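You operate a simulated robot arm through the tools that you are given. There is no shell and no other tool.

You are at the controls of a simulated robot arm. One attempt, no reset.

## Task
Check the orange module and sort it into the rack.
Fine: it sits in the teal carriage: push that home, press check once; GOOD or FAULT side as shown; leave the carriage out.
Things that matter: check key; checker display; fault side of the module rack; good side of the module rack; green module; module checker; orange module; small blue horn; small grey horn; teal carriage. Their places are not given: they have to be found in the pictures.

Only the result counts: the job must be done as asked and must still hold three seconds after the hand-in. Knocking over, shifting, dropping, spilling or breaking anything else fails it.

## Robot
A 7-joint arm with a fingered hand, fixed in place. Base frame: the origin is at the foot of the arm, x ahead of it, y to its left, z up; the work surface is at about z = 800. Readings come in mm, degrees, newtons and seconds.
With the tool pointing down near the work surface it reaches from about 340 to 820 mm from the base axis. Its first joint turns from -115.0 to 115.0 degrees. Payload 5 kg.
Tool frame: the origin (TCP) lies between the finger pads and is the grasp point; the fingertips stand 32 mm ahead of it; z points along the fingers, y is the line along which they close. The gripper opens to 160 mm. The gripper's body begins 89 mm behind the TCP. The gripper is a hand of 4 fingers: y runs from the thumb to the fingers, the wrist lies at [0, 0, -267] in the tool frame, and closing takes about 1.5 s.
Orientation is that of the tool frame in the base frame, as a unit quaternion [w, x, y, z]. With the fingers straight down and closing along the base's y, the tool's x points along the base's -x, its y along +y and its z along -z.

## Interface
- The arm moves only by the tool play_rows. Its argument "series" is a list of rows, each an object of numbers (a shift or turn left out is 0, a gripper value left out holds the last): "ax", "ay", "az": the turn, a rotation vector about the tool's x, y, z in units of 90 degrees (1.0 is 90 degrees); "dx", "dy", "dz": the shift along the tool's x, y, z in units of 300 mm (1.0 is 300 mm). In form: [{"ax": .., "ay": .., "az": .., "dx": .., "dy": .., "dz": ..}, ...]. A call has 1 to 20 rows; each row is the pose to reach, as a shift and turn from the pose commanded when the call began, along the tool's axes at that moment. "hand" is the gripper command, from -1 (shut) to 1 (fully open), values between in proportion, set as the call begins (left out, the last holds). A call with a number of a shift or a turn outside -1 to 1 is refused whole. Each row takes 0.2 s and may step no farther than 50 mm and 8.6 degrees from the row before; otherwise, or with a gripper value out of range, the whole call is refused. Where a pose cannot be reached the arm comes as near as it can. A force on the tool above 40 N (or 10 N above the force at the start of the call, whichever is more), or a blocked arm, ends the call early, and 0.2 s more pass. The fingers move at their own pace (about 108 mm/s each) and stop on an object; they squeeze with about 23 N. The grip force told is the motor's: it shows also when the fingers shut on nothing. Time passes only in rows, and 0.2 s behind the last, so rows that repeat a pose let the fingers close. The reply holds the time, the measured pose of the TCP, the force on the tool along the base axes, the opening and the grip force, in the units named above and with some noise, with the torque about the TCP (base axes, N m) and any sound that the robot's microphone picked up.
- Cameras (640 x 400 px; columns grow to the right, rows downward): "scene" is fixed at [401.7, -649.3, 1546.4]; the picture's right is [0.38, 0.92, 0.00], its down [0.90, -0.37, -0.23] and it looks along [-0.21, 0.09, -0.97] (base axes); focal length 284 px, centre (320, 200). "wrist" rides on the gripper at [80, -4, -114] in the tool frame; the picture's right is [0.05, 1.00, 0.00], its down [-0.82, 0.04, -0.58] and it looks along [-0.58, 0.03, 0.82] (tool axes); focal length 265 px, centre (320, 200).
- capture(camera): a new picture of that camera. No time passes.
- slide_trunk(by): slides the trunk up (or, below 0, down) by that many mm; the arm rides with it, the base frame stays. It gives what a move gives, with no picture.
- move_fingers(finger1, finger2, finger3, thumb_bend): sets how far each is bent, from 0 (flat) to 1 (curled in); at 0.3 the hand is open as for a grip, at 0.7 the pads meet at the TCP. One left out holds its place. A second passes; each finger stops where it meets its share of the squeeze, and holds until it gets a number again. A gripper value or a shape takes the hand back. It gives what a move gives, with no picture; readings hold the bend of each and the force on the fingers (four entries, about 0 where the hand has none), thumb and palm.
- preshape(shape): the hand has 4 fingers and takes this shape, open, in about a second: jaw (thumb against the fingers, like two jaws); tri (thumb and two fingers); tip (a fingertip pinch); poke (one finger out to press); point (the index stretched); flat (the hand flat); cup (the hand cupped); fist (a fist). The gripper value then closes the fingers along that shape, each until it touches; the sizes above hold for jaw. It gives what a move gives, with no picture.
- point_at(camera, pixels): there is no depth. For up to 12 entries [column, row, z] of the newest picture of that camera ("zoom" is the newest enlarged one), the place [x, y] in the base frame at which the ray of that pixel passes the height z, good to about 2 mm. No time passes.
- inspect(camera, box): a new picture of the part [left, top, right, bottom] of that camera's present view, enlarged. No time passes.
- sign_off(): hands the job in; it is judged then, once.

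Leave the gripper open and the arm clear of the work at the hand-in unless told otherwise.

The tools are called after ">>>" as name(argument=value, ...) on one line, values as JSON. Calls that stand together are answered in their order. play_rows: Moves the arm, as the interface text tells. Its arguments: {"type":"object","properties":{"series":{"type":"array","items":{"type":"object","properties":{"ax":{"type":"number"},"ay":{"type":"number"},"az":{"type":"number"},"dx":{"type":"number"},"dy":{"type":"number"},"dz":{"type":"number"}}}},"hand":{"type":"number"}},"required":["series"]} The other tools are called the same way: slide_trunk (by) slides the trunk up or down; preshape (shape) gives the hand a shape; move_fingers (finger1, finger2, finger3, thumb_bend) moves the fingers one by one; capture (camera) takes a picture; point_at (camera, pixels) gives the place at which the rays of pixels pass given heights; inspect (camera, box) takes an enlarged picture of a part of a camera's view; sign_off () hands the job in.

At the start:

```text
time_s: 0.0
eef_pos: [192.3, -510.4, 1167.9]
ee_rot: [0.0, 0.0, 1.0, 0.0]
force: [-0.6, 0.4, -0.1]
wrist_torque: [-0.03, -0.01, 0.01]
width: 160.1
gripper_force: 0.1
shape: jaw
bend: [0.3, 0.3, 0.3, 0.3]
finger forces: [0.1, 0.0, 0.0, 0.0, 0.0, 0.0]
trunk travel left (down, up): [-850.0, 140.0]
```

scene: 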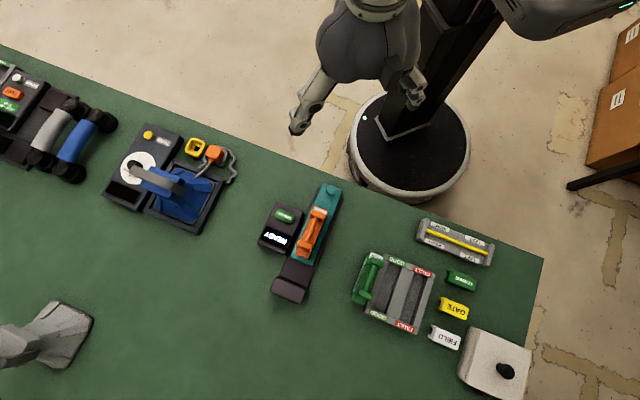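
wrist: 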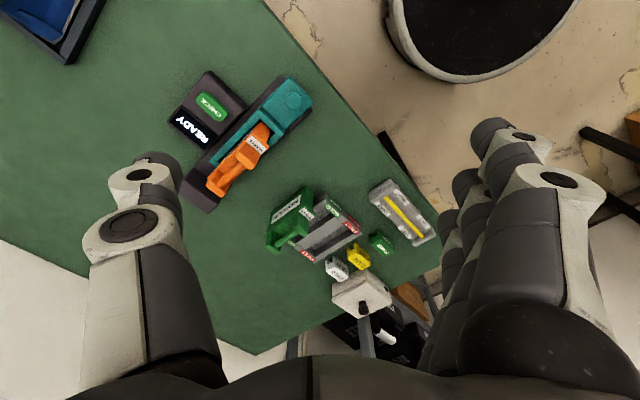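

I see the checker (black box with READY display and green CHECK key near scene (283,225)), the teal carriage with the orange module at about (312,235), and the rack around (395,290). I'll zoom in on these areas first.

>>> inspect(camera="scene", box=[240, 170, 370, 310])

>>> inspect(camera="scene", box=[340, 210, 500, 350])

>>> inspect(camera="wrist", box=[150, 50, 330, 220])

>>> inspect(camera="wrist", box=[250, 160, 450, 310])

```text
2.86 times, centred on (305, 240) of scene
```

zoom: 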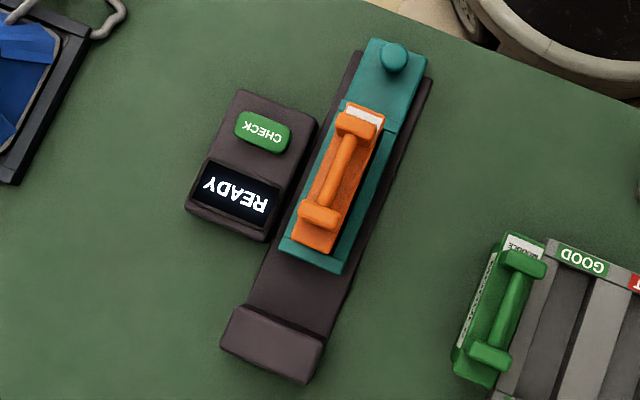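

```text
2.86 times, centred on (420, 280) of scene
```

zoom: 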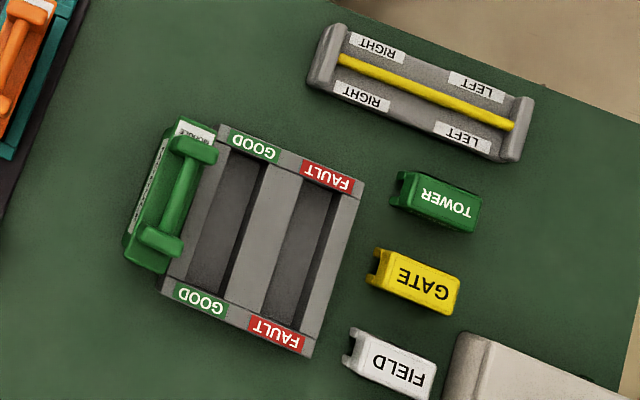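

```text
2.35 times, centred on (240, 135) of wrist
```

zoom: 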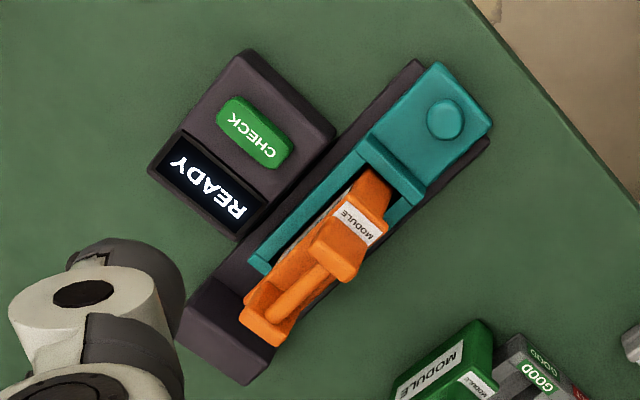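

```text
2.67 times, centred on (350, 235) of wrist
```

zoom: 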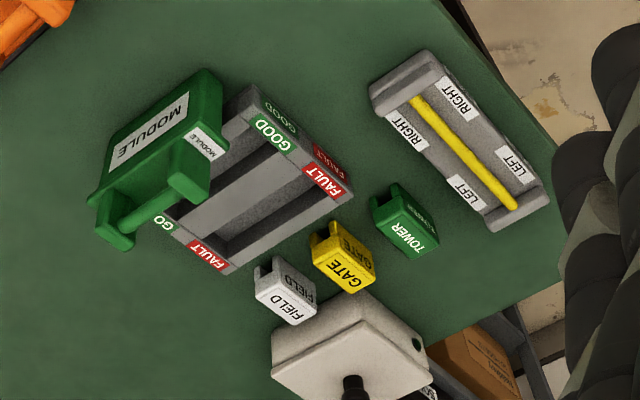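

The orange module has a bar handle on two posts. The carriage knob is at scene (331,190), the end block at (287,291), and the check key at (285,216). Next I'll turn these pixels into positions at plausible heights.

>>> point_at(camera="scene", pixels=[[285, 216, 840], [277, 238, 840], [331, 190, 830], [317, 213, 870], [305, 245, 870], [302, 260, 820], [287, 291, 820], [312, 185, 800], [344, 192, 800], [270, 290, 800], [302, 302, 800], [311, 230, 870]])

>>> point_at(camera="wrist", pixels=[[211, 106, 840], [292, 95, 830], [260, 140, 860], [236, 175, 860], [290, 200, 860], [320, 235, 830], [350, 225, 830]])

```text
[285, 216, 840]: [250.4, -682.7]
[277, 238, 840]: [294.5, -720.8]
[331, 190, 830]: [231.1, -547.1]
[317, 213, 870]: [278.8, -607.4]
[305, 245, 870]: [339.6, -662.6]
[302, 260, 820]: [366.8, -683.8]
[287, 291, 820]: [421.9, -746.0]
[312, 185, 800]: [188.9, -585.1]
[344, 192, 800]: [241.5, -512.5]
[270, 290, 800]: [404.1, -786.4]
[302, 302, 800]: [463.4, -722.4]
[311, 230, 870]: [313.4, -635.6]
```

```text
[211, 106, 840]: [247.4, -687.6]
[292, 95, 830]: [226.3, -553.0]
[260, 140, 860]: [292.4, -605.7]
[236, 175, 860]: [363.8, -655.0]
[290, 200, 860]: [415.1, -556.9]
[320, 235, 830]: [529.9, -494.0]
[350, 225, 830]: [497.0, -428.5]
```

The rough positions: check key near (249,-685), knob near (229,-550), and the carriage axis points at about -43° in base xy. I'll turn the tool 43° about its z so the fingers will close across the handle, and drop 60 mm to see the checker from closer up.

>>> play_rows(series=[{"az": 0.08, "dz": 0.03}, {"az": 0.16, "dz": 0.07}, {"az": 0.24, "dz": 0.1}, {"az": 0.32, "dz": 0.13}, {"az": 0.4, "dz": 0.17}, {"az": 0.478, "dz": 0.2}, {"az": 0.478, "dz": 0.2}], hand=1)

>>> capture(camera="wrist")

```text
time_s: 1.6
eef_pos: [194.2, -508.4, 1109.3]
ee_rot: [0.001, 0.368, 0.93, 0.0]
force: [0.6, -0.6, 0.0]
wrist_torque: [-0.03, 0.03, 0.0]
width: 159.5
gripper_force: 0.1
shape: jaw
bend: [0.3, 0.3, 0.3, 0.3]
finger forces: [0.0, 0.0, 0.1, 0.0, 0.0, 0.0]
trunk travel left (down, up): [-850.0, 140.0]
```

```text
taken
```

wrist: 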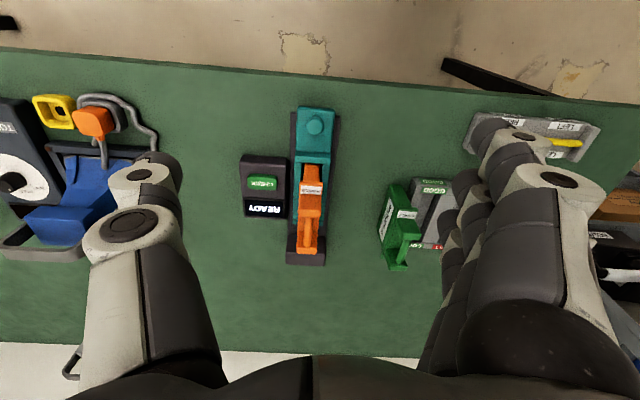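

The carriage now runs straight up and down in the wrist picture. I'll zoom in on the checker around (295,190) and the rack around (430,220).

>>> inspect(camera="wrist", box=[215, 90, 375, 280])

>>> inspect(camera="wrist", box=[360, 150, 480, 290])

```text
2.11 times, centred on (295, 185) of wrist
```

zoom: 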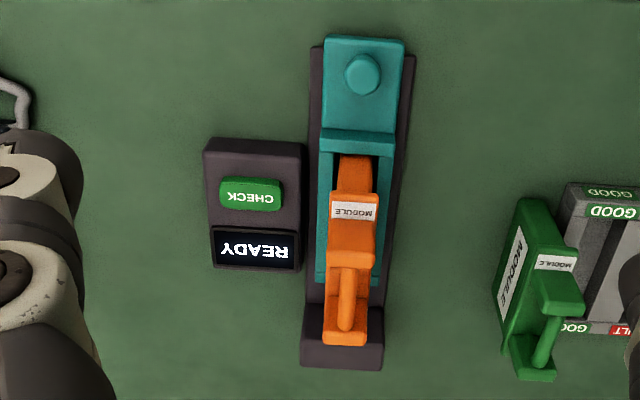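

```text
2.86 times, centred on (420, 220) of wrist
```

zoom: 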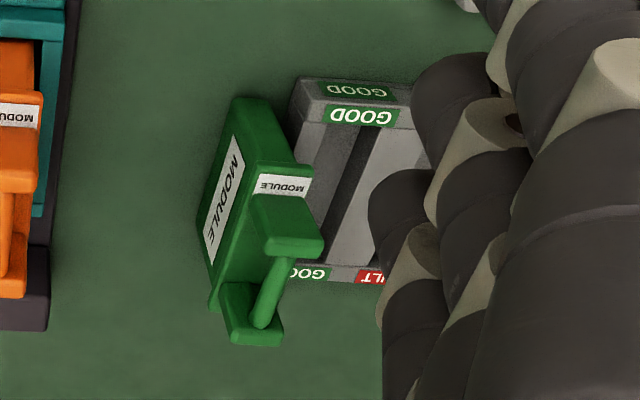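

The green module stands on the table just left of the rack, so the two empty slots are GOOD (left) and FAULT (right). Now I'll measure accurately, starting with a tight zoom of the scene camera on the checker.

>>> inspect(camera="scene", box=[250, 175, 350, 240])

```text
6.15 times, centred on (300, 208) of scene
```

zoom: 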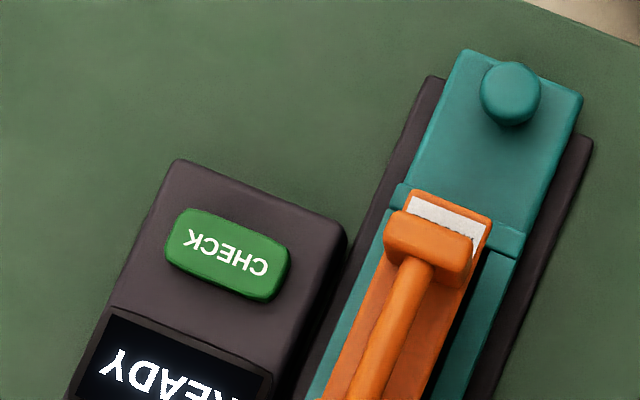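

From this zoom I read the knob top at (511,83), key top at (232,250), the carriage rear corners at (463,52) and (581,93), and the handle's base-side block at (430,235). I'll convert them.

>>> point_at(camera="zoom", pixels=[[511, 83, 840], [511, 83, 860], [232, 250, 840], [232, 250, 820], [463, 52, 820], [581, 93, 820], [430, 235, 860], [430, 235, 880], [592, 137, 800], [445, 190, 840], [175, 160, 820], [345, 225, 820]])

>>> inspect(camera="wrist", box=[235, 100, 355, 175])

```text
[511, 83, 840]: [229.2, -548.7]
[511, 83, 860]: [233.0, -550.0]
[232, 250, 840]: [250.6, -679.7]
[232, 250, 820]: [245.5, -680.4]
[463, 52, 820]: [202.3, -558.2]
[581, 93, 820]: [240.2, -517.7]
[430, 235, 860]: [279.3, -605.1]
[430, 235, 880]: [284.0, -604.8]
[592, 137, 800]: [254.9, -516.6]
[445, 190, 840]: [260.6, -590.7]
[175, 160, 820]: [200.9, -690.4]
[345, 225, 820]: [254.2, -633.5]
```

```text
5.33 times, centred on (295, 138) of wrist
```

zoom: 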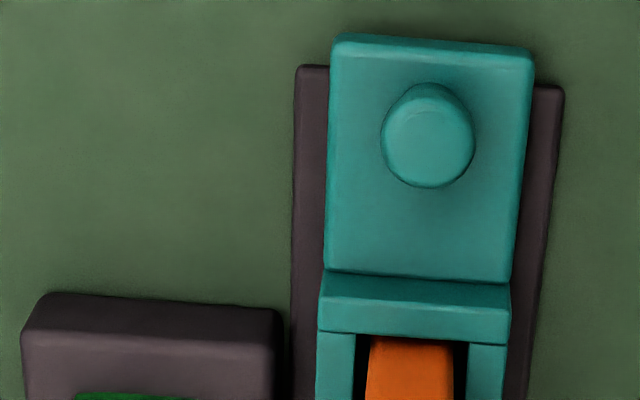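

In the wrist zoom I read the knob top at (429,147) and the carriage rear top corners at (334,44) and (532,58). I'll get rays for these points so I can triangulate heights.

>>> point_at(camera="zoom", pixels=[[429, 147, 840], [429, 147, 860], [334, 40, 820], [334, 40, 840], [532, 52, 820], [532, 52, 840], [320, 275, 820], [320, 275, 840], [510, 285, 820], [510, 285, 840]])

>>> inspect(camera="wrist", box=[235, 160, 355, 275])

```text
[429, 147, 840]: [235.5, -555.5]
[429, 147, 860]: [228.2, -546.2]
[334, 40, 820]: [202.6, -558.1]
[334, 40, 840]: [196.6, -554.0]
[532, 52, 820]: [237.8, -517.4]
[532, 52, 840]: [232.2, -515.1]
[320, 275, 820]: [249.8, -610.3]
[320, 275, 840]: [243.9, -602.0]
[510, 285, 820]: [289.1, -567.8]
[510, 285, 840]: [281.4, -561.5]
```

```text
3.48 times, centred on (295, 218) of wrist
```

zoom: 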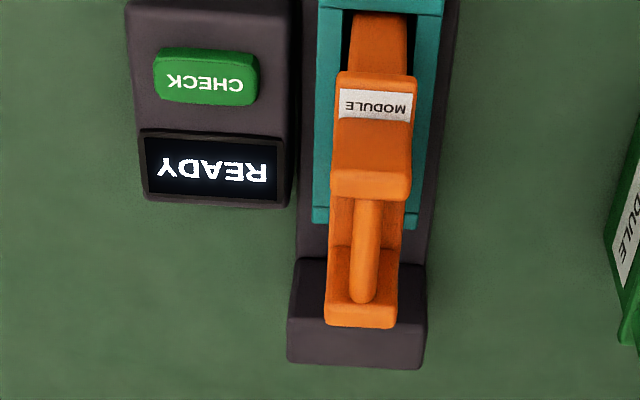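

Triangulating gives the knob top at about (231,-549.5) and z≈852, with the carriage's rear top edge at z≈820. Now I'll take rays for the key and the handle from this wrist zoom, then look at the outer end in the scene camera.

>>> point_at(camera="zoom", pixels=[[205, 80, 840], [205, 80, 820], [363, 300, 880], [363, 300, 860], [371, 198, 880], [371, 198, 860], [332, 197, 880], [411, 200, 880], [360, 326, 880], [360, 326, 860], [313, 222, 820], [295, 258, 830]])

>>> inspect(camera="scene", box=[260, 225, 345, 310])

```text
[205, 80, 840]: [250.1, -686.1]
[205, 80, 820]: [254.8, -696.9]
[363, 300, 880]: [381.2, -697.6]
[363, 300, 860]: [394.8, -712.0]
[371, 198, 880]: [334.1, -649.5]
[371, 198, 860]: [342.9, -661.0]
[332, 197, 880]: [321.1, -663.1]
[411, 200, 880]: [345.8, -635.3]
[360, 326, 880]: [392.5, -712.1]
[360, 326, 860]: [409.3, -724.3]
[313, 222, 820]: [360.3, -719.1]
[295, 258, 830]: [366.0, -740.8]
```

```text
4.71 times, centred on (302, 268) of scene
```

zoom: 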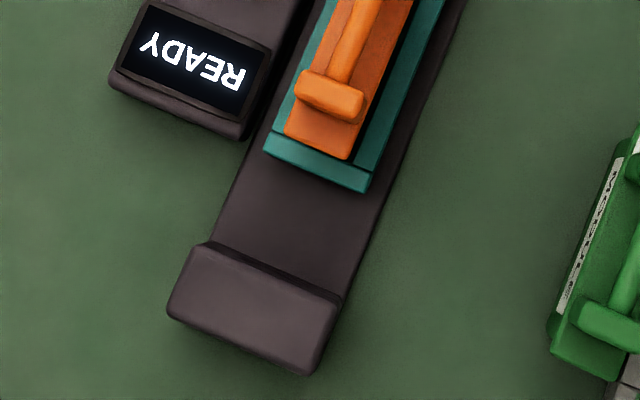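

In the scene zoom the outer handle block is at (335,93), the carriage front edge runs (264,138)–(370,188), and the stop block's inner top edge runs (212,245)–(341,300). I'll convert these.

>>> point_at(camera="zoom", pixels=[[335, 93, 880], [335, 93, 900], [343, 76, 880], [343, 76, 900], [264, 142, 820], [370, 185, 820], [212, 245, 830], [341, 300, 830], [168, 310, 830], [300, 372, 830], [323, 140, 860], [323, 140, 840]])

```text
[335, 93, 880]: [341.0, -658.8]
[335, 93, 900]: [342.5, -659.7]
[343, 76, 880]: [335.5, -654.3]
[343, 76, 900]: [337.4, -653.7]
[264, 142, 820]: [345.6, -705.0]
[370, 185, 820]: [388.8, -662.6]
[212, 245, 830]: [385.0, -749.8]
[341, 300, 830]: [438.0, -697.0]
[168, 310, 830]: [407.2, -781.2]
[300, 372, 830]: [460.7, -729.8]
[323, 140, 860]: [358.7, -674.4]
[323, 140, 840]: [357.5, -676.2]
```

The heights now make sense: the handle bar top is at z≈945 and spans (294,-611) to (347,-658). The key top is near (252,-680) at z≈845, and the carriage travel is about 58 mm. Next I'll move above the knob at (231,-549.5) with the hand half open, staying at about z 970.

>>> play_rows(series=[{"dx": -0.08, "dy": -0.007, "dz": 0.1}, {"dx": -0.184, "dy": -0.015, "dz": 0.2}, {"dx": -0.184, "dy": -0.015, "dz": 0.33}, {"dx": -0.184, "dy": -0.015, "dz": 0.46}, {"dx": -0.184, "dy": -0.015, "dz": 0.46}], hand=0)

>>> capture(camera="wrist")

>>> capture(camera="scene")

```text
time_s: 2.8
eef_pos: [231.3, -550.5, 970.5]
ee_rot: [0.001, 0.367, 0.93, 0.0]
force: [0.2, 0.4, 0.1]
wrist_torque: [-0.03, -0.02, -0.02]
width: 80.9
gripper_force: 0.1
shape: jaw
bend: [0.72, 0.72, 0.72, 0.7]
finger forces: [0.0, 0.0, 0.0, 0.1, 0.1, 0.0]
trunk travel left (down, up): [-850.0, 140.0]
```

```text
taken
```

wrist: 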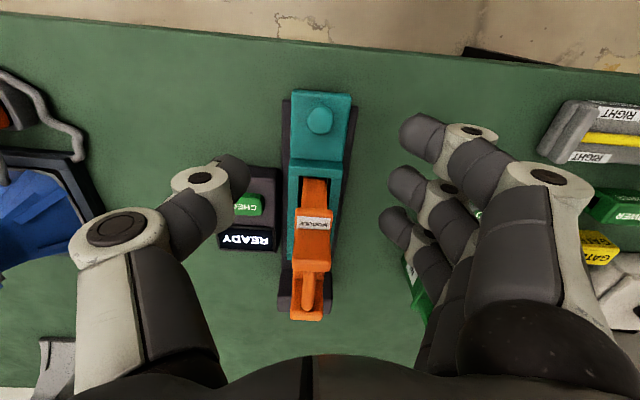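

```text
taken
```

scene: 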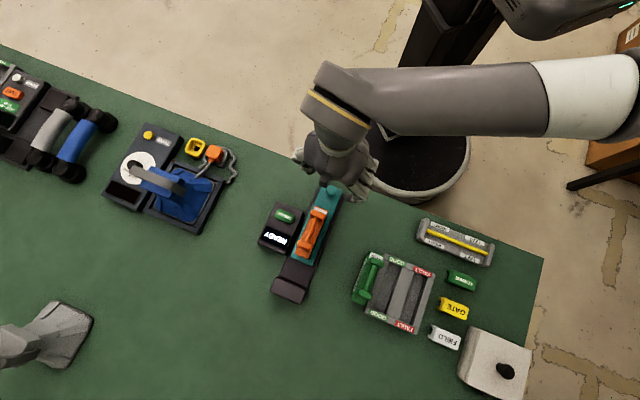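

The knob shows at wrist (319,120), matching the projected position under the TCP, so the alignment is good. I'll go straight down 112 mm to about z 858, keeping the fingertips just above the carriage top, with the hand at 80 mm.

>>> play_rows(series=[{"dz": 0.12}, {"dz": 0.24}, {"dz": 0.32}, {"dz": 0.372}, {"dz": 0.372}], hand=0)

>>> capture(camera="wrist")

```text
time_s: 4.0
eef_pos: [230.6, -549.6, 858.1]
ee_rot: [0.001, 0.367, 0.93, 0.0]
force: [0.5, -0.6, 0.4]
wrist_torque: [0.0, 0.04, -0.04]
width: 80.8
gripper_force: 0.0
shape: jaw
bend: [0.72, 0.72, 0.72, 0.7]
finger forces: [0.0, 0.0, 0.0, 0.1, 0.0, 0.0]
trunk travel left (down, up): [-850.0, 140.0]
```

```text
taken
```

wrist: 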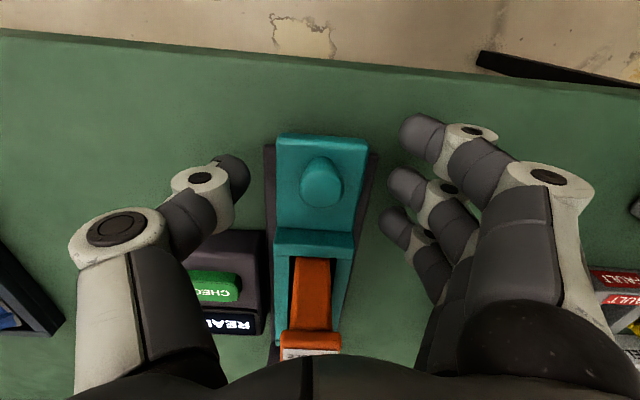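

The knob is centred between thumb and fingers at wrist (321,183). I'll close the hand while holding this pose.

>>> play_rows(series=[{"dz": 0}, {"dz": 0}, {"dz": 0}, {"dz": 0}, {"dz": 0}, {"dz": 0}, {"dz": 0}, {"dz": 0}], hand=-1)

>>> capture(camera="wrist")

```text
time_s: 5.8
eef_pos: [229.1, -550.4, 858.5]
ee_rot: [0.001, 0.367, 0.93, 0.001]
force: [-8.2, -10.7, -0.3]
wrist_torque: [-0.15, 0.14, 0.0]
width: 7.1
gripper_force: 22.6
shape: jaw
bend: [0.68, 0.72, 0.68, 0.7]
finger forces: [0.1, 10.0, 0.0, 0.1, 21.6, 0.1]
trunk travel left (down, up): [-850.0, 140.0]
```

```text
taken
```

wrist: 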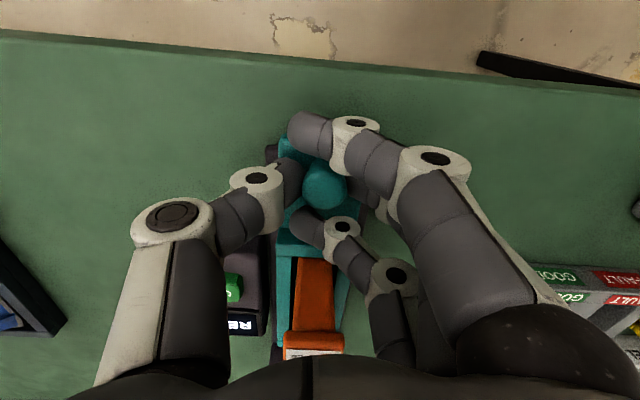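

The thumb and middle finger hold the knob, with the outer fingers either side of it. I'll push the carriage home along the tool's -x in small steps, first about 48 mm, watching the force.

>>> play_rows(series=[{"dx": -0.02, "dy": -0.003}, {"dx": -0.04, "dy": -0.003}, {"dx": -0.06, "dy": -0.003}, {"dx": -0.08, "dy": -0.003}, {"dx": -0.1, "dy": -0.003}, {"dx": -0.12, "dy": -0.003}, {"dx": -0.14, "dy": -0.003}, {"dx": -0.16, "dy": -0.003}])

>>> capture(camera="wrist")

>>> inspect(camera="scene", box=[240, 170, 370, 310])

```text
time_s: 7.6
eef_pos: [264.8, -586.2, 858.6]
ee_rot: [0.0, 0.366, 0.931, 0.0]
force: [-9.8, -12.1, -3.2]
wrist_torque: [-0.22, 0.21, -0.03]
width: 6.8
gripper_force: 22.9
shape: jaw
bend: [0.68, 0.72, 0.68, 0.7]
finger forces: [0.0, 7.7, 0.1, 0.0, 23.5, 0.1]
trunk travel left (down, up): [-850.0, 140.0]
```

```text
taken
```

wrist: 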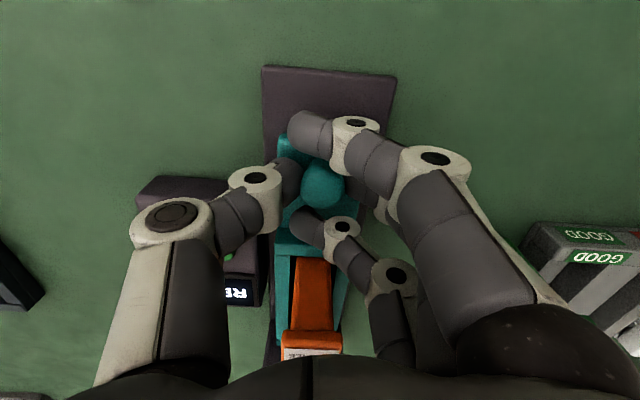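

```text
2.86 times, centred on (305, 240) of scene
```

zoom: 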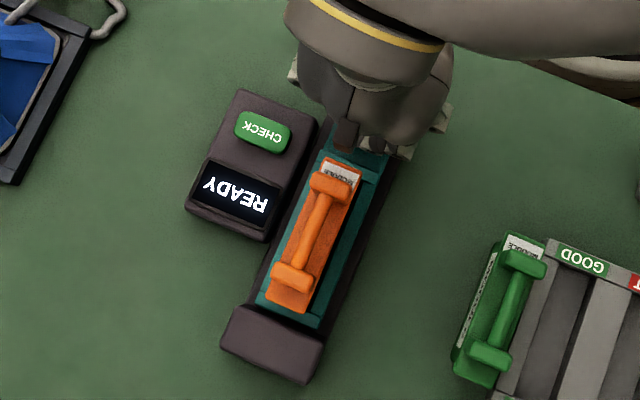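

The carriage slid about 49 mm and only a small gap is left before the end block. I'll continue in steps of about 2.4 mm until it meets the stop.

>>> play_rows(series=[{"dx": -0.008}, {"dx": -0.016}, {"dx": -0.024}, {"dx": -0.032}])

>>> inspect(camera="scene", box=[250, 180, 350, 310])

```text
time_s: 8.6
eef_pos: [271.1, -591.8, 857.2]
ee_rot: [0.0, 0.368, 0.93, 0.0]
force: [-15.0, -1.4, -3.2]
wrist_torque: [-0.03, 0.27, -0.02]
width: 6.2
gripper_force: 23.6
shape: jaw
bend: [0.68, 0.72, 0.68, 0.7]
finger forces: [0.0, 5.7, 0.0, 0.0, 16.8, 0.0]
trunk travel left (down, up): [-850.0, 140.0]
```

```text
3.08 times, centred on (300, 245) of scene
```

zoom: 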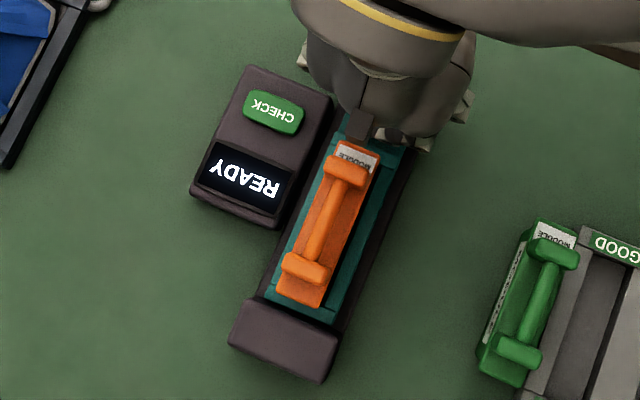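

The opposing force along the travel has risen to about 10 N after about 59 mm, so it's probably at the stop. I'll press another 3 mm to make sure it is fully home.

>>> play_rows(series=[{"dx": -0.005}, {"dx": -0.01}, {"dx": -0.012}])

>>> inspect(camera="scene", box=[260, 225, 345, 310])

```text
time_s: 9.4
eef_pos: [274.1, -591.7, 858.9]
ee_rot: [0.001, 0.368, 0.93, 0.0]
force: [-19.0, 1.2, -2.8]
wrist_torque: [-0.02, 0.29, 0.01]
width: 5.9
gripper_force: 23.4
shape: jaw
bend: [0.68, 0.72, 0.68, 0.7]
finger forces: [8.2, 5.4, 0.0, 0.1, 15.2, 0.0]
trunk travel left (down, up): [-850.0, 140.0]
```

```text
4.71 times, centred on (302, 268) of scene
```

zoom: 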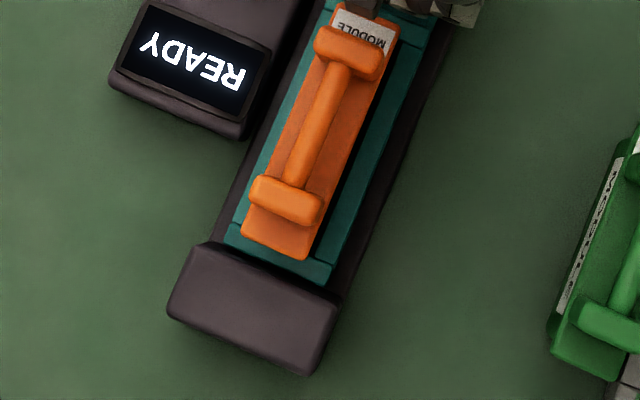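

In this zoom the carriage front edge now runs (225,240)–(329,286), right against the block's edge. I'll measure how far it has moved.

>>> point_at(camera="zoom", pixels=[[225, 240, 820], [329, 286, 820], [212, 245, 825], [341, 300, 825], [288, 202, 940], [346, 53, 940], [303, 255, 920]])

```text
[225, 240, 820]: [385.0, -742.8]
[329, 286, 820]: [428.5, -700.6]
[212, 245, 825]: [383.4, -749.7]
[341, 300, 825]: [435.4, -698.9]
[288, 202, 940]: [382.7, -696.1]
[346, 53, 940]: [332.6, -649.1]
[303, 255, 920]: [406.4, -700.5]
```

The carriage moved about 55 mm and now resists with about 15 N. I'll press a little harder once more to be sure it seats, such as against a detent.

>>> play_rows(series=[{"dx": -0.007}, {"dx": -0.014}, {"dx": -0.02}])

>>> inspect(camera="scene", box=[260, 225, 345, 310])

```text
time_s: 10.3
eef_pos: [272.2, -594.4, 858.0]
ee_rot: [-0.007, 0.369, 0.929, -0.001]
force: [-14.5, 6.5, 3.2]
wrist_torque: [0.05, 0.2, 0.01]
width: 5.5
gripper_force: 23.6
shape: jaw
bend: [0.68, 0.72, 0.68, 0.71]
finger forces: [19.6, 8.3, 0.0, 0.0, 17.0, 0.0]
trunk travel left (down, up): [-850.0, 140.0]
stopped in row 3: the force on the tool passed its limit at 40 N (the readings are from after the stop); the commanded pose is now the measured one
```

```text
4.71 times, centred on (302, 268) of scene
```

zoom: 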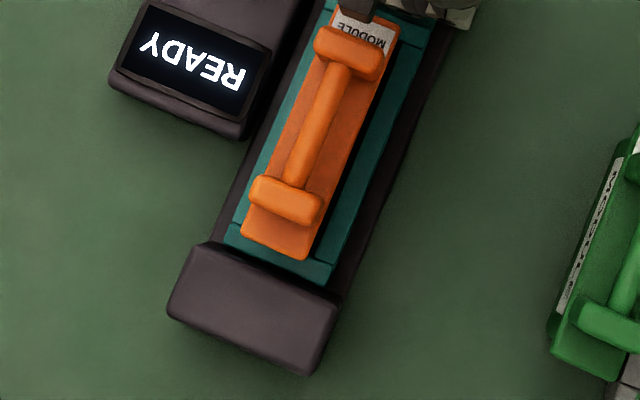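

The push reached the 40 N limit with no further movement, so the carriage is home. I'll open the fingers modestly to about 56 mm, because the checker is close on the thumb side, and then rise.

>>> play_rows(series=[{"dx": 0.0}, {"dx": 0.0}, {"dx": 0.0}, {"dx": 0.0}], hand=-0.3)

>>> capture(camera="wrist")

```text
time_s: 11.3
eef_pos: [276.8, -596.5, 857.1]
ee_rot: [-0.005, 0.368, 0.93, 0.001]
force: [-0.3, 0.4, -0.2]
wrist_torque: [0.02, -0.01, -0.05]
width: 55.4
gripper_force: 0.0
shape: jaw
bend: [0.73, 0.73, 0.73, 0.7]
finger forces: [0.1, 0.1, 0.0, 0.1, 0.7, 0.0]
trunk travel left (down, up): [-850.0, 140.0]
```

```text
taken
```

wrist: 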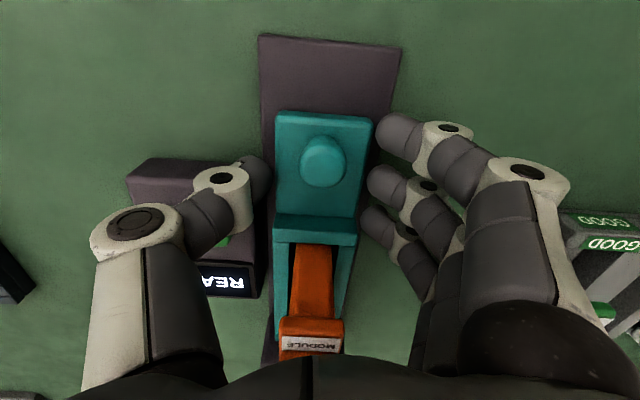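

The hand is off the knob and the forces are near zero. I'll rise straight up 130 mm, clear of the knob and the module top.

>>> play_rows(series=[{"dz": -0.12}, {"dz": -0.27}, {"dz": -0.42}, {"dz": -0.57}, {"dz": -0.57}])

>>> preshape(shape="poke")

>>> capture(camera="wrist")

>>> capture(camera="scene")

```text
time_s: 12.5
eef_pos: [277.1, -597.6, 1028.2]
ee_rot: [-0.005, 0.368, 0.93, 0.001]
force: [-0.5, 0.3, -0.7]
wrist_torque: [0.0, -0.01, 0.02]
width: 55.4
gripper_force: 0.0
shape: jaw
bend: [0.73, 0.73, 0.73, 0.7]
finger forces: [0.0, 0.1, 0.1, 0.1, 0.0, 0.1]
trunk travel left (down, up): [-850.0, 140.0]
```

```text
time_s: 13.4
eef_pos: [277.4, -597.3, 1029.4]
ee_rot: [-0.004, 0.369, 0.93, 0.001]
force: [0.0, -0.9, 1.2]
wrist_torque: [-0.01, 0.02, -0.04]
width: 0.0
gripper_force: 0.0
shape: poke
bend: [1.0, 1.0, 1.0, 0.47]
finger forces: [0.1, 0.0, 0.0, 0.1, 0.0, 0.0]
trunk travel left (down, up): [-850.0, 140.0]
```

```text
taken
```

wrist: 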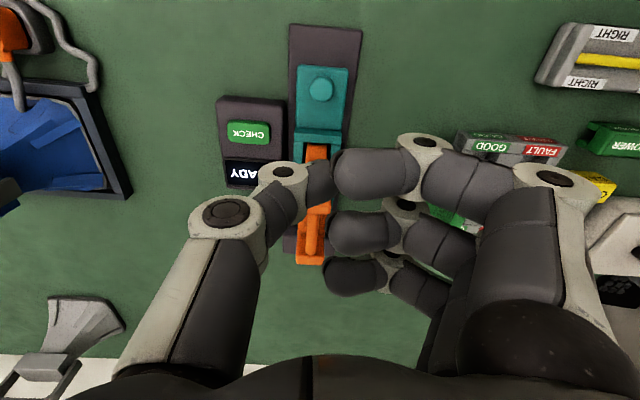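

```text
taken
```

scene: 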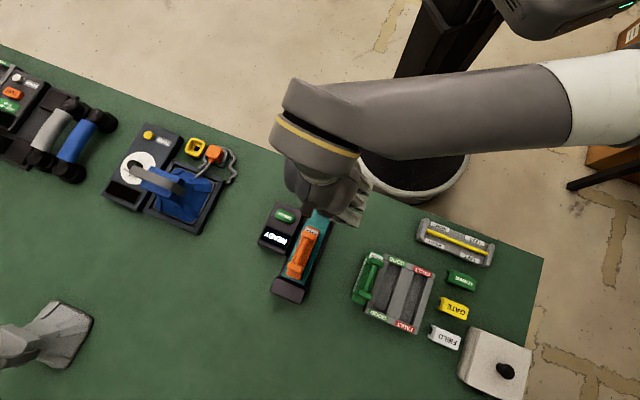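

In the poke shape the thumb tip sits near wrist (325,180) with the other fingers curled. I'll compare it with the "point" shape before choosing one.

>>> preshape(shape="point")

>>> capture(camera="wrist")

>>> inspect(camera="scene", box=[250, 130, 400, 260])

```text
time_s: 14.3
eef_pos: [279.2, -595.6, 1028.1]
ee_rot: [-0.004, 0.368, 0.93, 0.001]
force: [-0.2, -0.1, 0.4]
wrist_torque: [0.0, 0.0, 0.0]
width: 152.3
gripper_force: 0.1
shape: point
bend: [0.3, 1.0, 1.0, 0.54]
finger forces: [0.0, 0.0, 0.0, 0.0, 0.0, 0.0]
trunk travel left (down, up): [-850.0, 140.0]
```

```text
taken
```

wrist: 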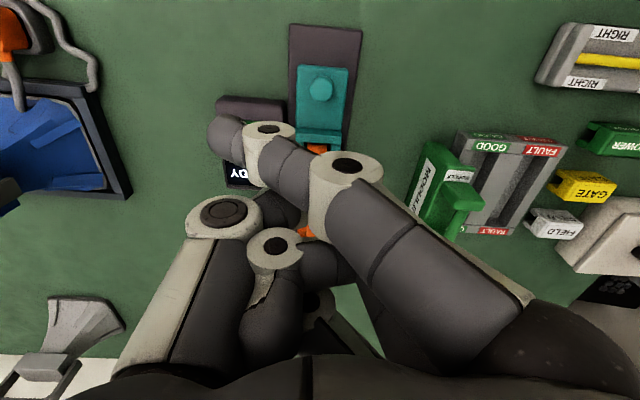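

```text
3.08 times, centred on (325, 195) of scene
```

zoom: 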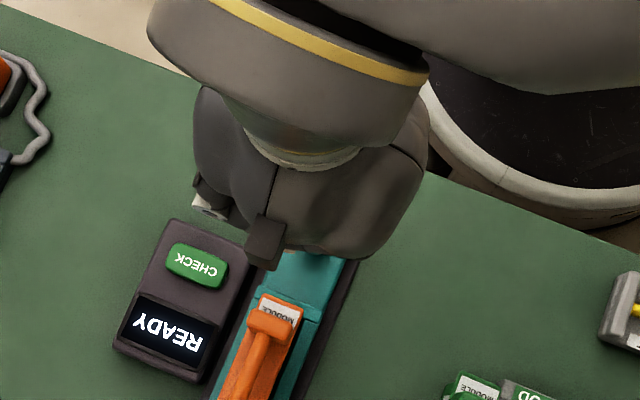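

In the point shape the index leans far off to the side, so the poke shape, with the thumb tip close to the tool axis, suits the key better. With the hand as it is now, the curled fingers would reach over the module. I'll go back to poke, turn the hand -90° so those fingers point towards the base, and move above the key at (252,-680) at a safe height.

>>> preshape(shape="poke")

>>> play_rows(series=[{"az": -0.09, "dx": -0.012, "dy": -0.024}, {"az": -0.18, "dx": -0.024, "dy": -0.048}, {"az": -0.27, "dx": -0.036, "dy": -0.072}, {"az": -0.36, "dx": -0.048, "dy": -0.096}, {"az": -0.45, "dx": -0.06, "dy": -0.12}, {"az": -0.54, "dx": -0.072, "dy": -0.144}, {"az": -0.63, "dx": -0.084, "dy": -0.168}, {"az": -0.72, "dx": -0.096, "dy": -0.192}, {"az": -0.81, "dx": -0.108, "dy": -0.216}, {"az": -0.9, "dx": -0.118, "dy": -0.24}, {"az": -0.99, "dx": -0.126, "dy": -0.261}, {"az": -1.0, "dx": -0.126, "dy": -0.261}])

>>> capture(camera="wrist")

>>> capture(camera="scene")

```text
time_s: 15.2
eef_pos: [277.2, -596.3, 1028.4]
ee_rot: [-0.004, 0.367, 0.93, 0.0]
force: [0.4, -0.7, 0.1]
wrist_torque: [-0.03, -0.02, 0.03]
width: 0.2
gripper_force: 0.1
shape: poke
bend: [1.0, 1.0, 1.0, 0.47]
finger forces: [0.1, 0.0, 0.0, 0.1, 0.0, 0.1]
trunk travel left (down, up): [-850.0, 140.0]
```

```text
time_s: 17.8
eef_pos: [251.9, -679.8, 1027.5]
ee_rot: [-0.003, -0.398, 0.917, 0.004]
force: [0.1, 0.5, 0.0]
wrist_torque: [-0.02, 0.0, 0.0]
width: 0.0
gripper_force: 0.0
shape: poke
bend: [1.0, 1.0, 1.0, 0.47]
finger forces: [0.0, 0.0, 0.0, 0.0, 0.0, 0.0]
trunk travel left (down, up): [-850.0, 140.0]
```

```text
taken
```

wrist: 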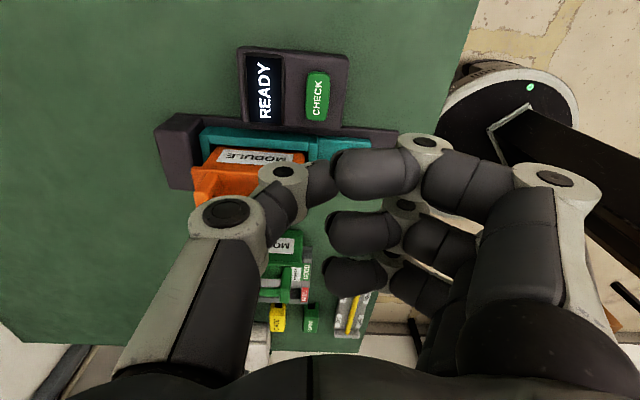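

```text
taken
```

scene: 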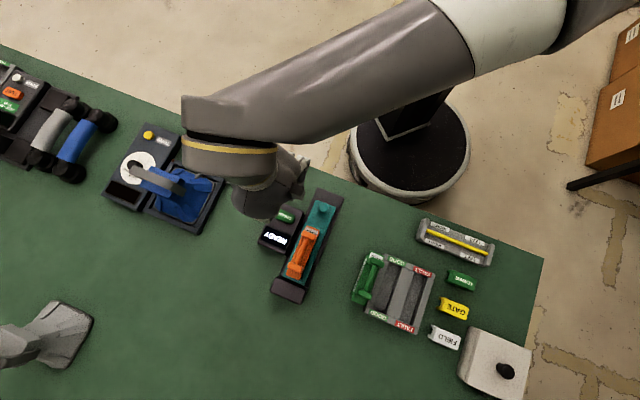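

The key shows at wrist (317,96). I'll zoom in and compute its position at about z 845 to fine-tune.

>>> inspect(camera="wrist", box=[270, 60, 370, 130])

```text
5.71 times, centred on (320, 95) of wrist
```

zoom: 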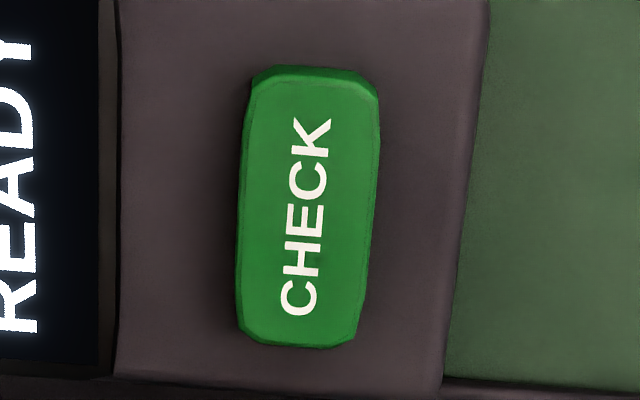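

The key's top face centre is at zoom (308,212). I'll take its ray at several heights.

>>> point_at(camera="zoom", pixels=[[308, 212, 850], [308, 212, 840], [308, 212, 830], [308, 85, 840], [308, 340, 840], [243, 212, 840], [375, 212, 840]])

```text
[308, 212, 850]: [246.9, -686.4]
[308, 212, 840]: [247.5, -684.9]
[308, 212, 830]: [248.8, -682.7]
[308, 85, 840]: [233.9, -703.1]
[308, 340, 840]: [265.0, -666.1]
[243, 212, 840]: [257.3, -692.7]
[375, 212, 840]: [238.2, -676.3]
```

The three views put the key centre at about (249.5,-683), with its top around z 835–847. I'll shift slightly by +4 mm along tool x and -2 mm along tool y, and descend to TCP z≈900, which should leave the thumb tip around z 870.

>>> play_rows(series=[{"dx": 0.013, "dy": -0.007, "dz": 0.1}, {"dx": 0.013, "dy": -0.007, "dz": 0.2}, {"dx": 0.013, "dy": -0.007, "dz": 0.3}, {"dx": 0.013, "dy": -0.007, "dz": 0.38}, {"dx": 0.013, "dy": -0.007, "dz": 0.425}, {"dx": 0.013, "dy": -0.007, "dz": 0.425}])

>>> capture(camera="wrist")

>>> inspect(camera="scene", box=[230, 150, 350, 270])

```text
time_s: 19.2
eef_pos: [249.6, -682.3, 901.4]
ee_rot: [-0.002, -0.397, 0.918, 0.004]
force: [0.7, 0.1, 0.1]
wrist_torque: [0.0, 0.0, 0.04]
width: 0.0
gripper_force: 0.1
shape: poke
bend: [1.0, 1.0, 1.0, 0.47]
finger forces: [0.0, 0.1, 0.0, 0.0, 0.1, 0.0]
trunk travel left (down, up): [-850.0, 140.0]
```

```text
taken
```

wrist: 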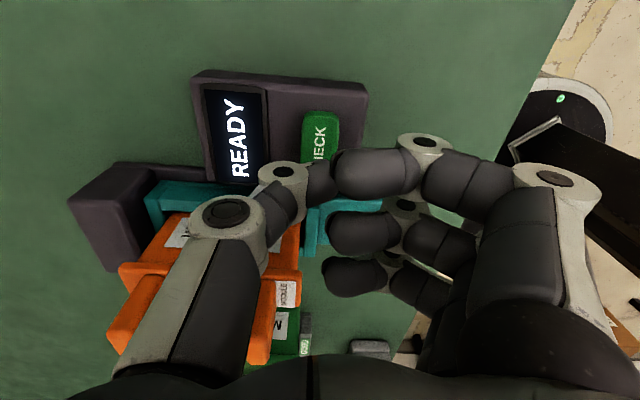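

```text
3.33 times, centred on (290, 210) of scene
```

zoom: 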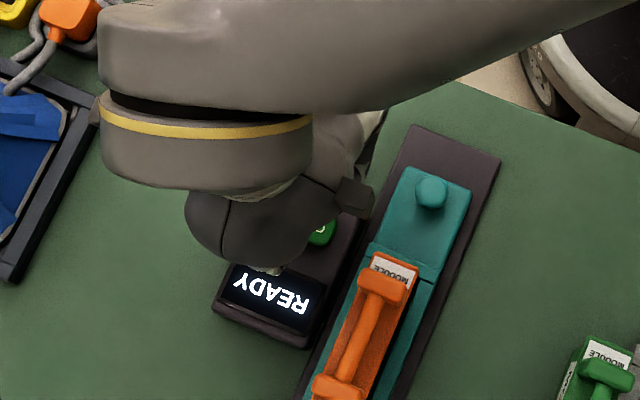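

The display still reads READY and is visible in the scene view, and the thumb is lined up over the key. I'll descend 14 mm and then check the force.

>>> play_rows(series=[{"dz": 0.01}, {"dz": 0.02}, {"dz": 0.03}, {"dz": 0.04}, {"dz": 0.047}])

```text
time_s: 20.4
eef_pos: [248.8, -684.1, 886.7]
ee_rot: [-0.003, -0.397, 0.918, 0.003]
force: [-0.1, -0.6, -0.5]
wrist_torque: [0.05, 0.01, 0.01]
width: 0.3
gripper_force: 0.1
shape: poke
bend: [1.0, 1.0, 1.0, 0.47]
finger forces: [0.1, 0.1, 0.0, 0.1, 0.0, 0.1]
trunk travel left (down, up): [-850.0, 140.0]
```

No contact yet. I'll go down another 6 mm in 2 mm steps.

>>> play_rows(series=[{"dz": 0.007}, {"dz": 0.014}, {"dz": 0.02}])

>>> capture(camera="wrist")

```text
time_s: 21.2
eef_pos: [248.4, -683.3, 880.3]
ee_rot: [-0.003, -0.397, 0.918, 0.004]
force: [0.7, -0.3, 0.0]
wrist_torque: [0.03, 0.03, -0.02]
width: 0.2
gripper_force: 0.1
shape: poke
bend: [1.0, 1.0, 1.0, 0.47]
finger forces: [0.1, 0.0, 0.1, 0.0, 0.1, 0.0]
trunk travel left (down, up): [-850.0, 140.0]
```

```text
taken
```

wrist: 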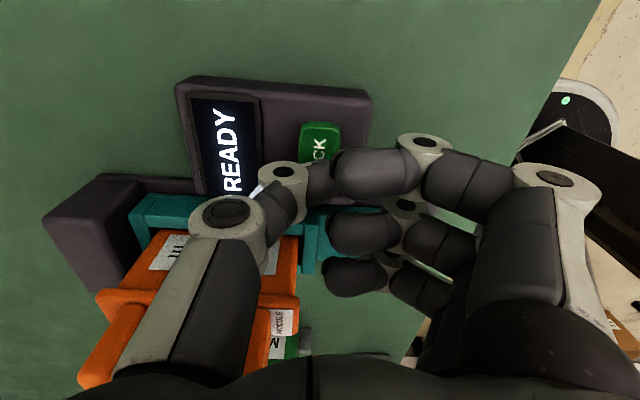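

Still no force. I'll keep descending in small steps, another 6 mm.

>>> play_rows(series=[{"dz": 0.006}, {"dz": 0.012}, {"dz": 0.018}])

>>> inspect(camera="scene", box=[230, 150, 350, 270])

```text
time_s: 22.0
eef_pos: [248.4, -681.6, 875.2]
ee_rot: [-0.002, -0.397, 0.918, 0.004]
force: [0.6, -0.6, -0.5]
wrist_torque: [0.02, -0.02, 0.01]
width: 0.1
gripper_force: 0.0
shape: poke
bend: [1.0, 1.0, 1.0, 0.47]
finger forces: [0.1, 0.1, 0.1, 0.0, 0.3, 0.0]
trunk travel left (down, up): [-850.0, 140.0]
```

```text
3.33 times, centred on (290, 210) of scene
```

zoom: 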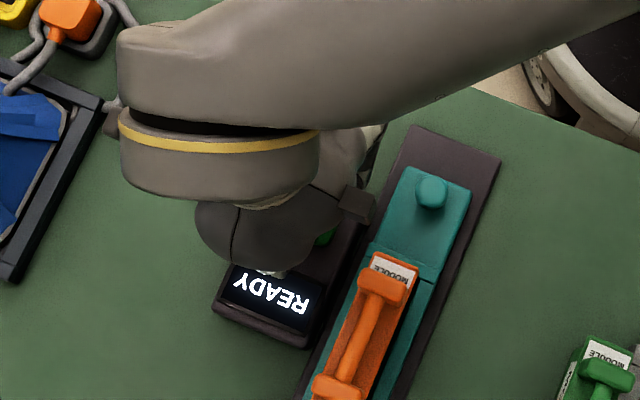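

The thumb reads 0.3 N, possibly the first touch. I'll do two more steps of about 1.8 mm.

>>> play_rows(series=[{"dz": 0.006}, {"dz": 0.012}])

```text
time_s: 22.6
eef_pos: [248.7, -682.0, 872.6]
ee_rot: [-0.003, -0.397, 0.918, 0.004]
force: [0.9, -1.2, 1.2]
wrist_torque: [0.04, 0.01, 0.01]
width: 0.0
gripper_force: 0.1
shape: poke
bend: [1.0, 1.0, 1.0, 0.47]
finger forces: [0.1, 0.0, 0.1, 0.0, 1.9, 0.1]
trunk travel left (down, up): [-850.0, 140.0]
heard: click
```

I heard a click with the thumb at 1.9 N, so the key was pressed. I'll stop pressing and read the display.

>>> inspect(camera="scene", box=[230, 150, 350, 270])

>>> capture(camera="wrist")

```text
3.33 times, centred on (290, 210) of scene
```

zoom: 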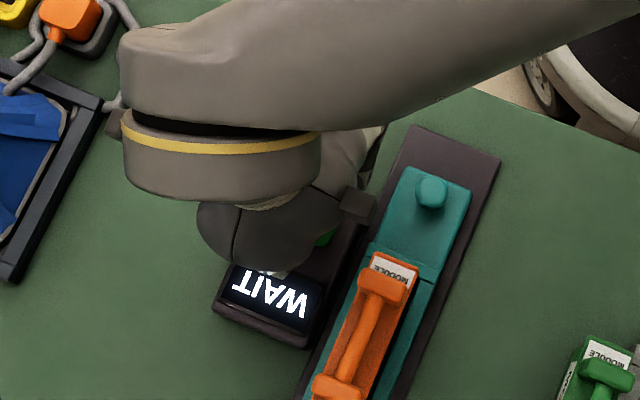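

```text
taken
```

wrist: 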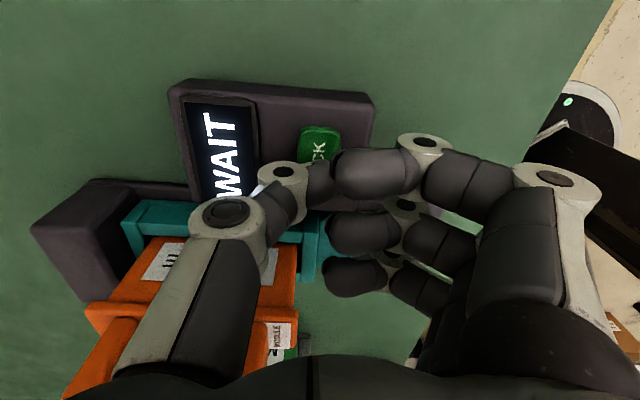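

The display says WAIT. I'll lift straight up off the key, which also lets time pass, and read the display again.

>>> play_rows(series=[{"dz": -0.05}, {"dz": -0.15}, {"dz": -0.3}, {"dz": -0.45}, {"dz": -0.5}, {"dz": -0.5}, {"dz": -0.5}])

>>> inspect(camera="scene", box=[230, 150, 350, 270])

```text
time_s: 24.2
eef_pos: [249.7, -684.1, 1021.2]
ee_rot: [-0.002, -0.397, 0.918, 0.004]
force: [-0.3, 0.6, -0.5]
wrist_torque: [0.0, -0.05, 0.02]
width: 0.0
gripper_force: 0.1
shape: poke
bend: [1.0, 1.0, 1.0, 0.47]
finger forces: [0.0, 0.1, 0.0, 0.0, 0.0, 0.1]
trunk travel left (down, up): [-850.0, 140.0]
```

```text
3.33 times, centred on (290, 210) of scene
```

zoom: 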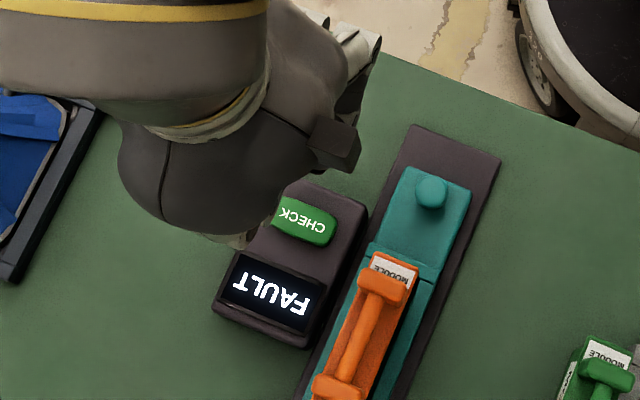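

The display now shows FAULT, so the module goes in the FAULT slot. I'll turn the hand back +90° and move above the knob's new position near (271.5,-587), staying at z≈1021.

>>> play_rows(series=[{"az": 0.09, "dx": -0.024, "dy": 0.014}, {"az": 0.18, "dx": -0.048, "dy": 0.028}, {"az": 0.27, "dx": -0.072, "dy": 0.042}, {"az": 0.36, "dx": -0.096, "dy": 0.056}, {"az": 0.45, "dx": -0.12, "dy": 0.07}, {"az": 0.54, "dx": -0.144, "dy": 0.085}, {"az": 0.63, "dx": -0.168, "dy": 0.099}, {"az": 0.72, "dx": -0.192, "dy": 0.113}, {"az": 0.81, "dx": -0.216, "dy": 0.127}, {"az": 0.9, "dx": -0.24, "dy": 0.141}, {"az": 0.99, "dx": -0.264, "dy": 0.155}, {"az": 1.0, "dx": -0.286, "dy": 0.169}, {"az": 1.0, "dx": -0.286, "dy": 0.169}])

>>> preshape(shape="jaw")

>>> inspect(camera="scene", box=[230, 150, 350, 270])

>>> capture(camera="wrist")

```text
time_s: 27.0
eef_pos: [271.4, -586.2, 1021.5]
ee_rot: [-0.004, 0.368, 0.93, 0.0]
force: [0.1, 0.1, -0.4]
wrist_torque: [0.01, 0.01, 0.02]
width: 0.0
gripper_force: 0.1
shape: poke
bend: [1.0, 1.0, 1.0, 0.47]
finger forces: [0.1, 0.0, 0.0, 0.1, 0.0, 0.1]
trunk travel left (down, up): [-850.0, 140.0]
```

```text
time_s: 27.9
eef_pos: [273.3, -587.5, 1022.7]
ee_rot: [-0.004, 0.369, 0.93, 0.001]
force: [0.2, 0.3, 0.9]
wrist_torque: [-0.04, -0.01, 0.03]
width: 159.7
gripper_force: 0.1
shape: jaw
bend: [0.3, 0.3, 0.3, 0.3]
finger forces: [0.0, 0.0, 0.0, 0.0, 0.0, 0.0]
trunk travel left (down, up): [-850.0, 140.0]
```

```text
3.33 times, centred on (290, 210) of scene
```

zoom: 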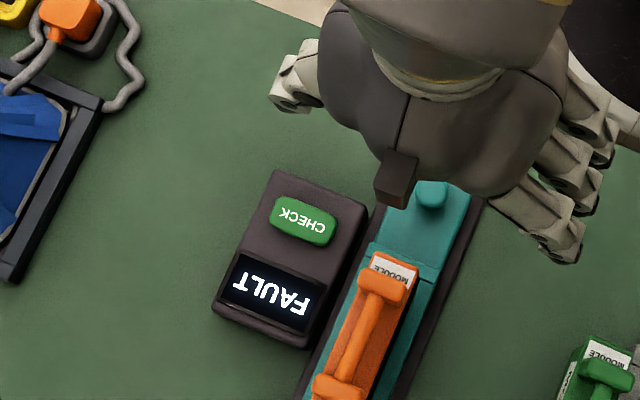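

```text
taken
```

wrist: 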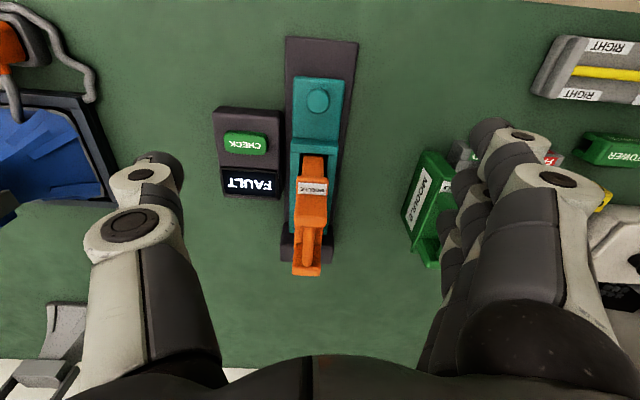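

FAULT holds steady. I'll measure the knob at wrist (317,98) precisely before going down.

>>> inspect(camera="wrist", box=[270, 65, 370, 130])

```text
6.15 times, centred on (320, 98) of wrist
```

zoom: 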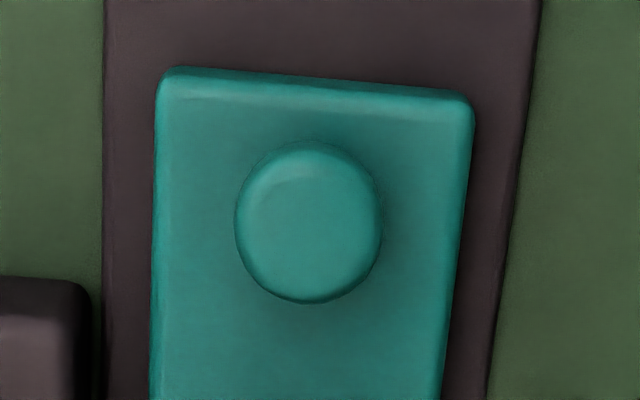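

The knob's top face centre is about zoom (308,233). I'll convert it at z 845–855.

>>> point_at(camera="zoom", pixels=[[308, 233, 852], [308, 233, 840], [160, 75, 820], [470, 97, 820], [308, 145, 845]])

```text
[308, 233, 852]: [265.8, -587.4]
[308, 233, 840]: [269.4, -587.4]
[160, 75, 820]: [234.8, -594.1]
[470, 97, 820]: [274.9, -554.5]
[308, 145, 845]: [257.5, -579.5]
```

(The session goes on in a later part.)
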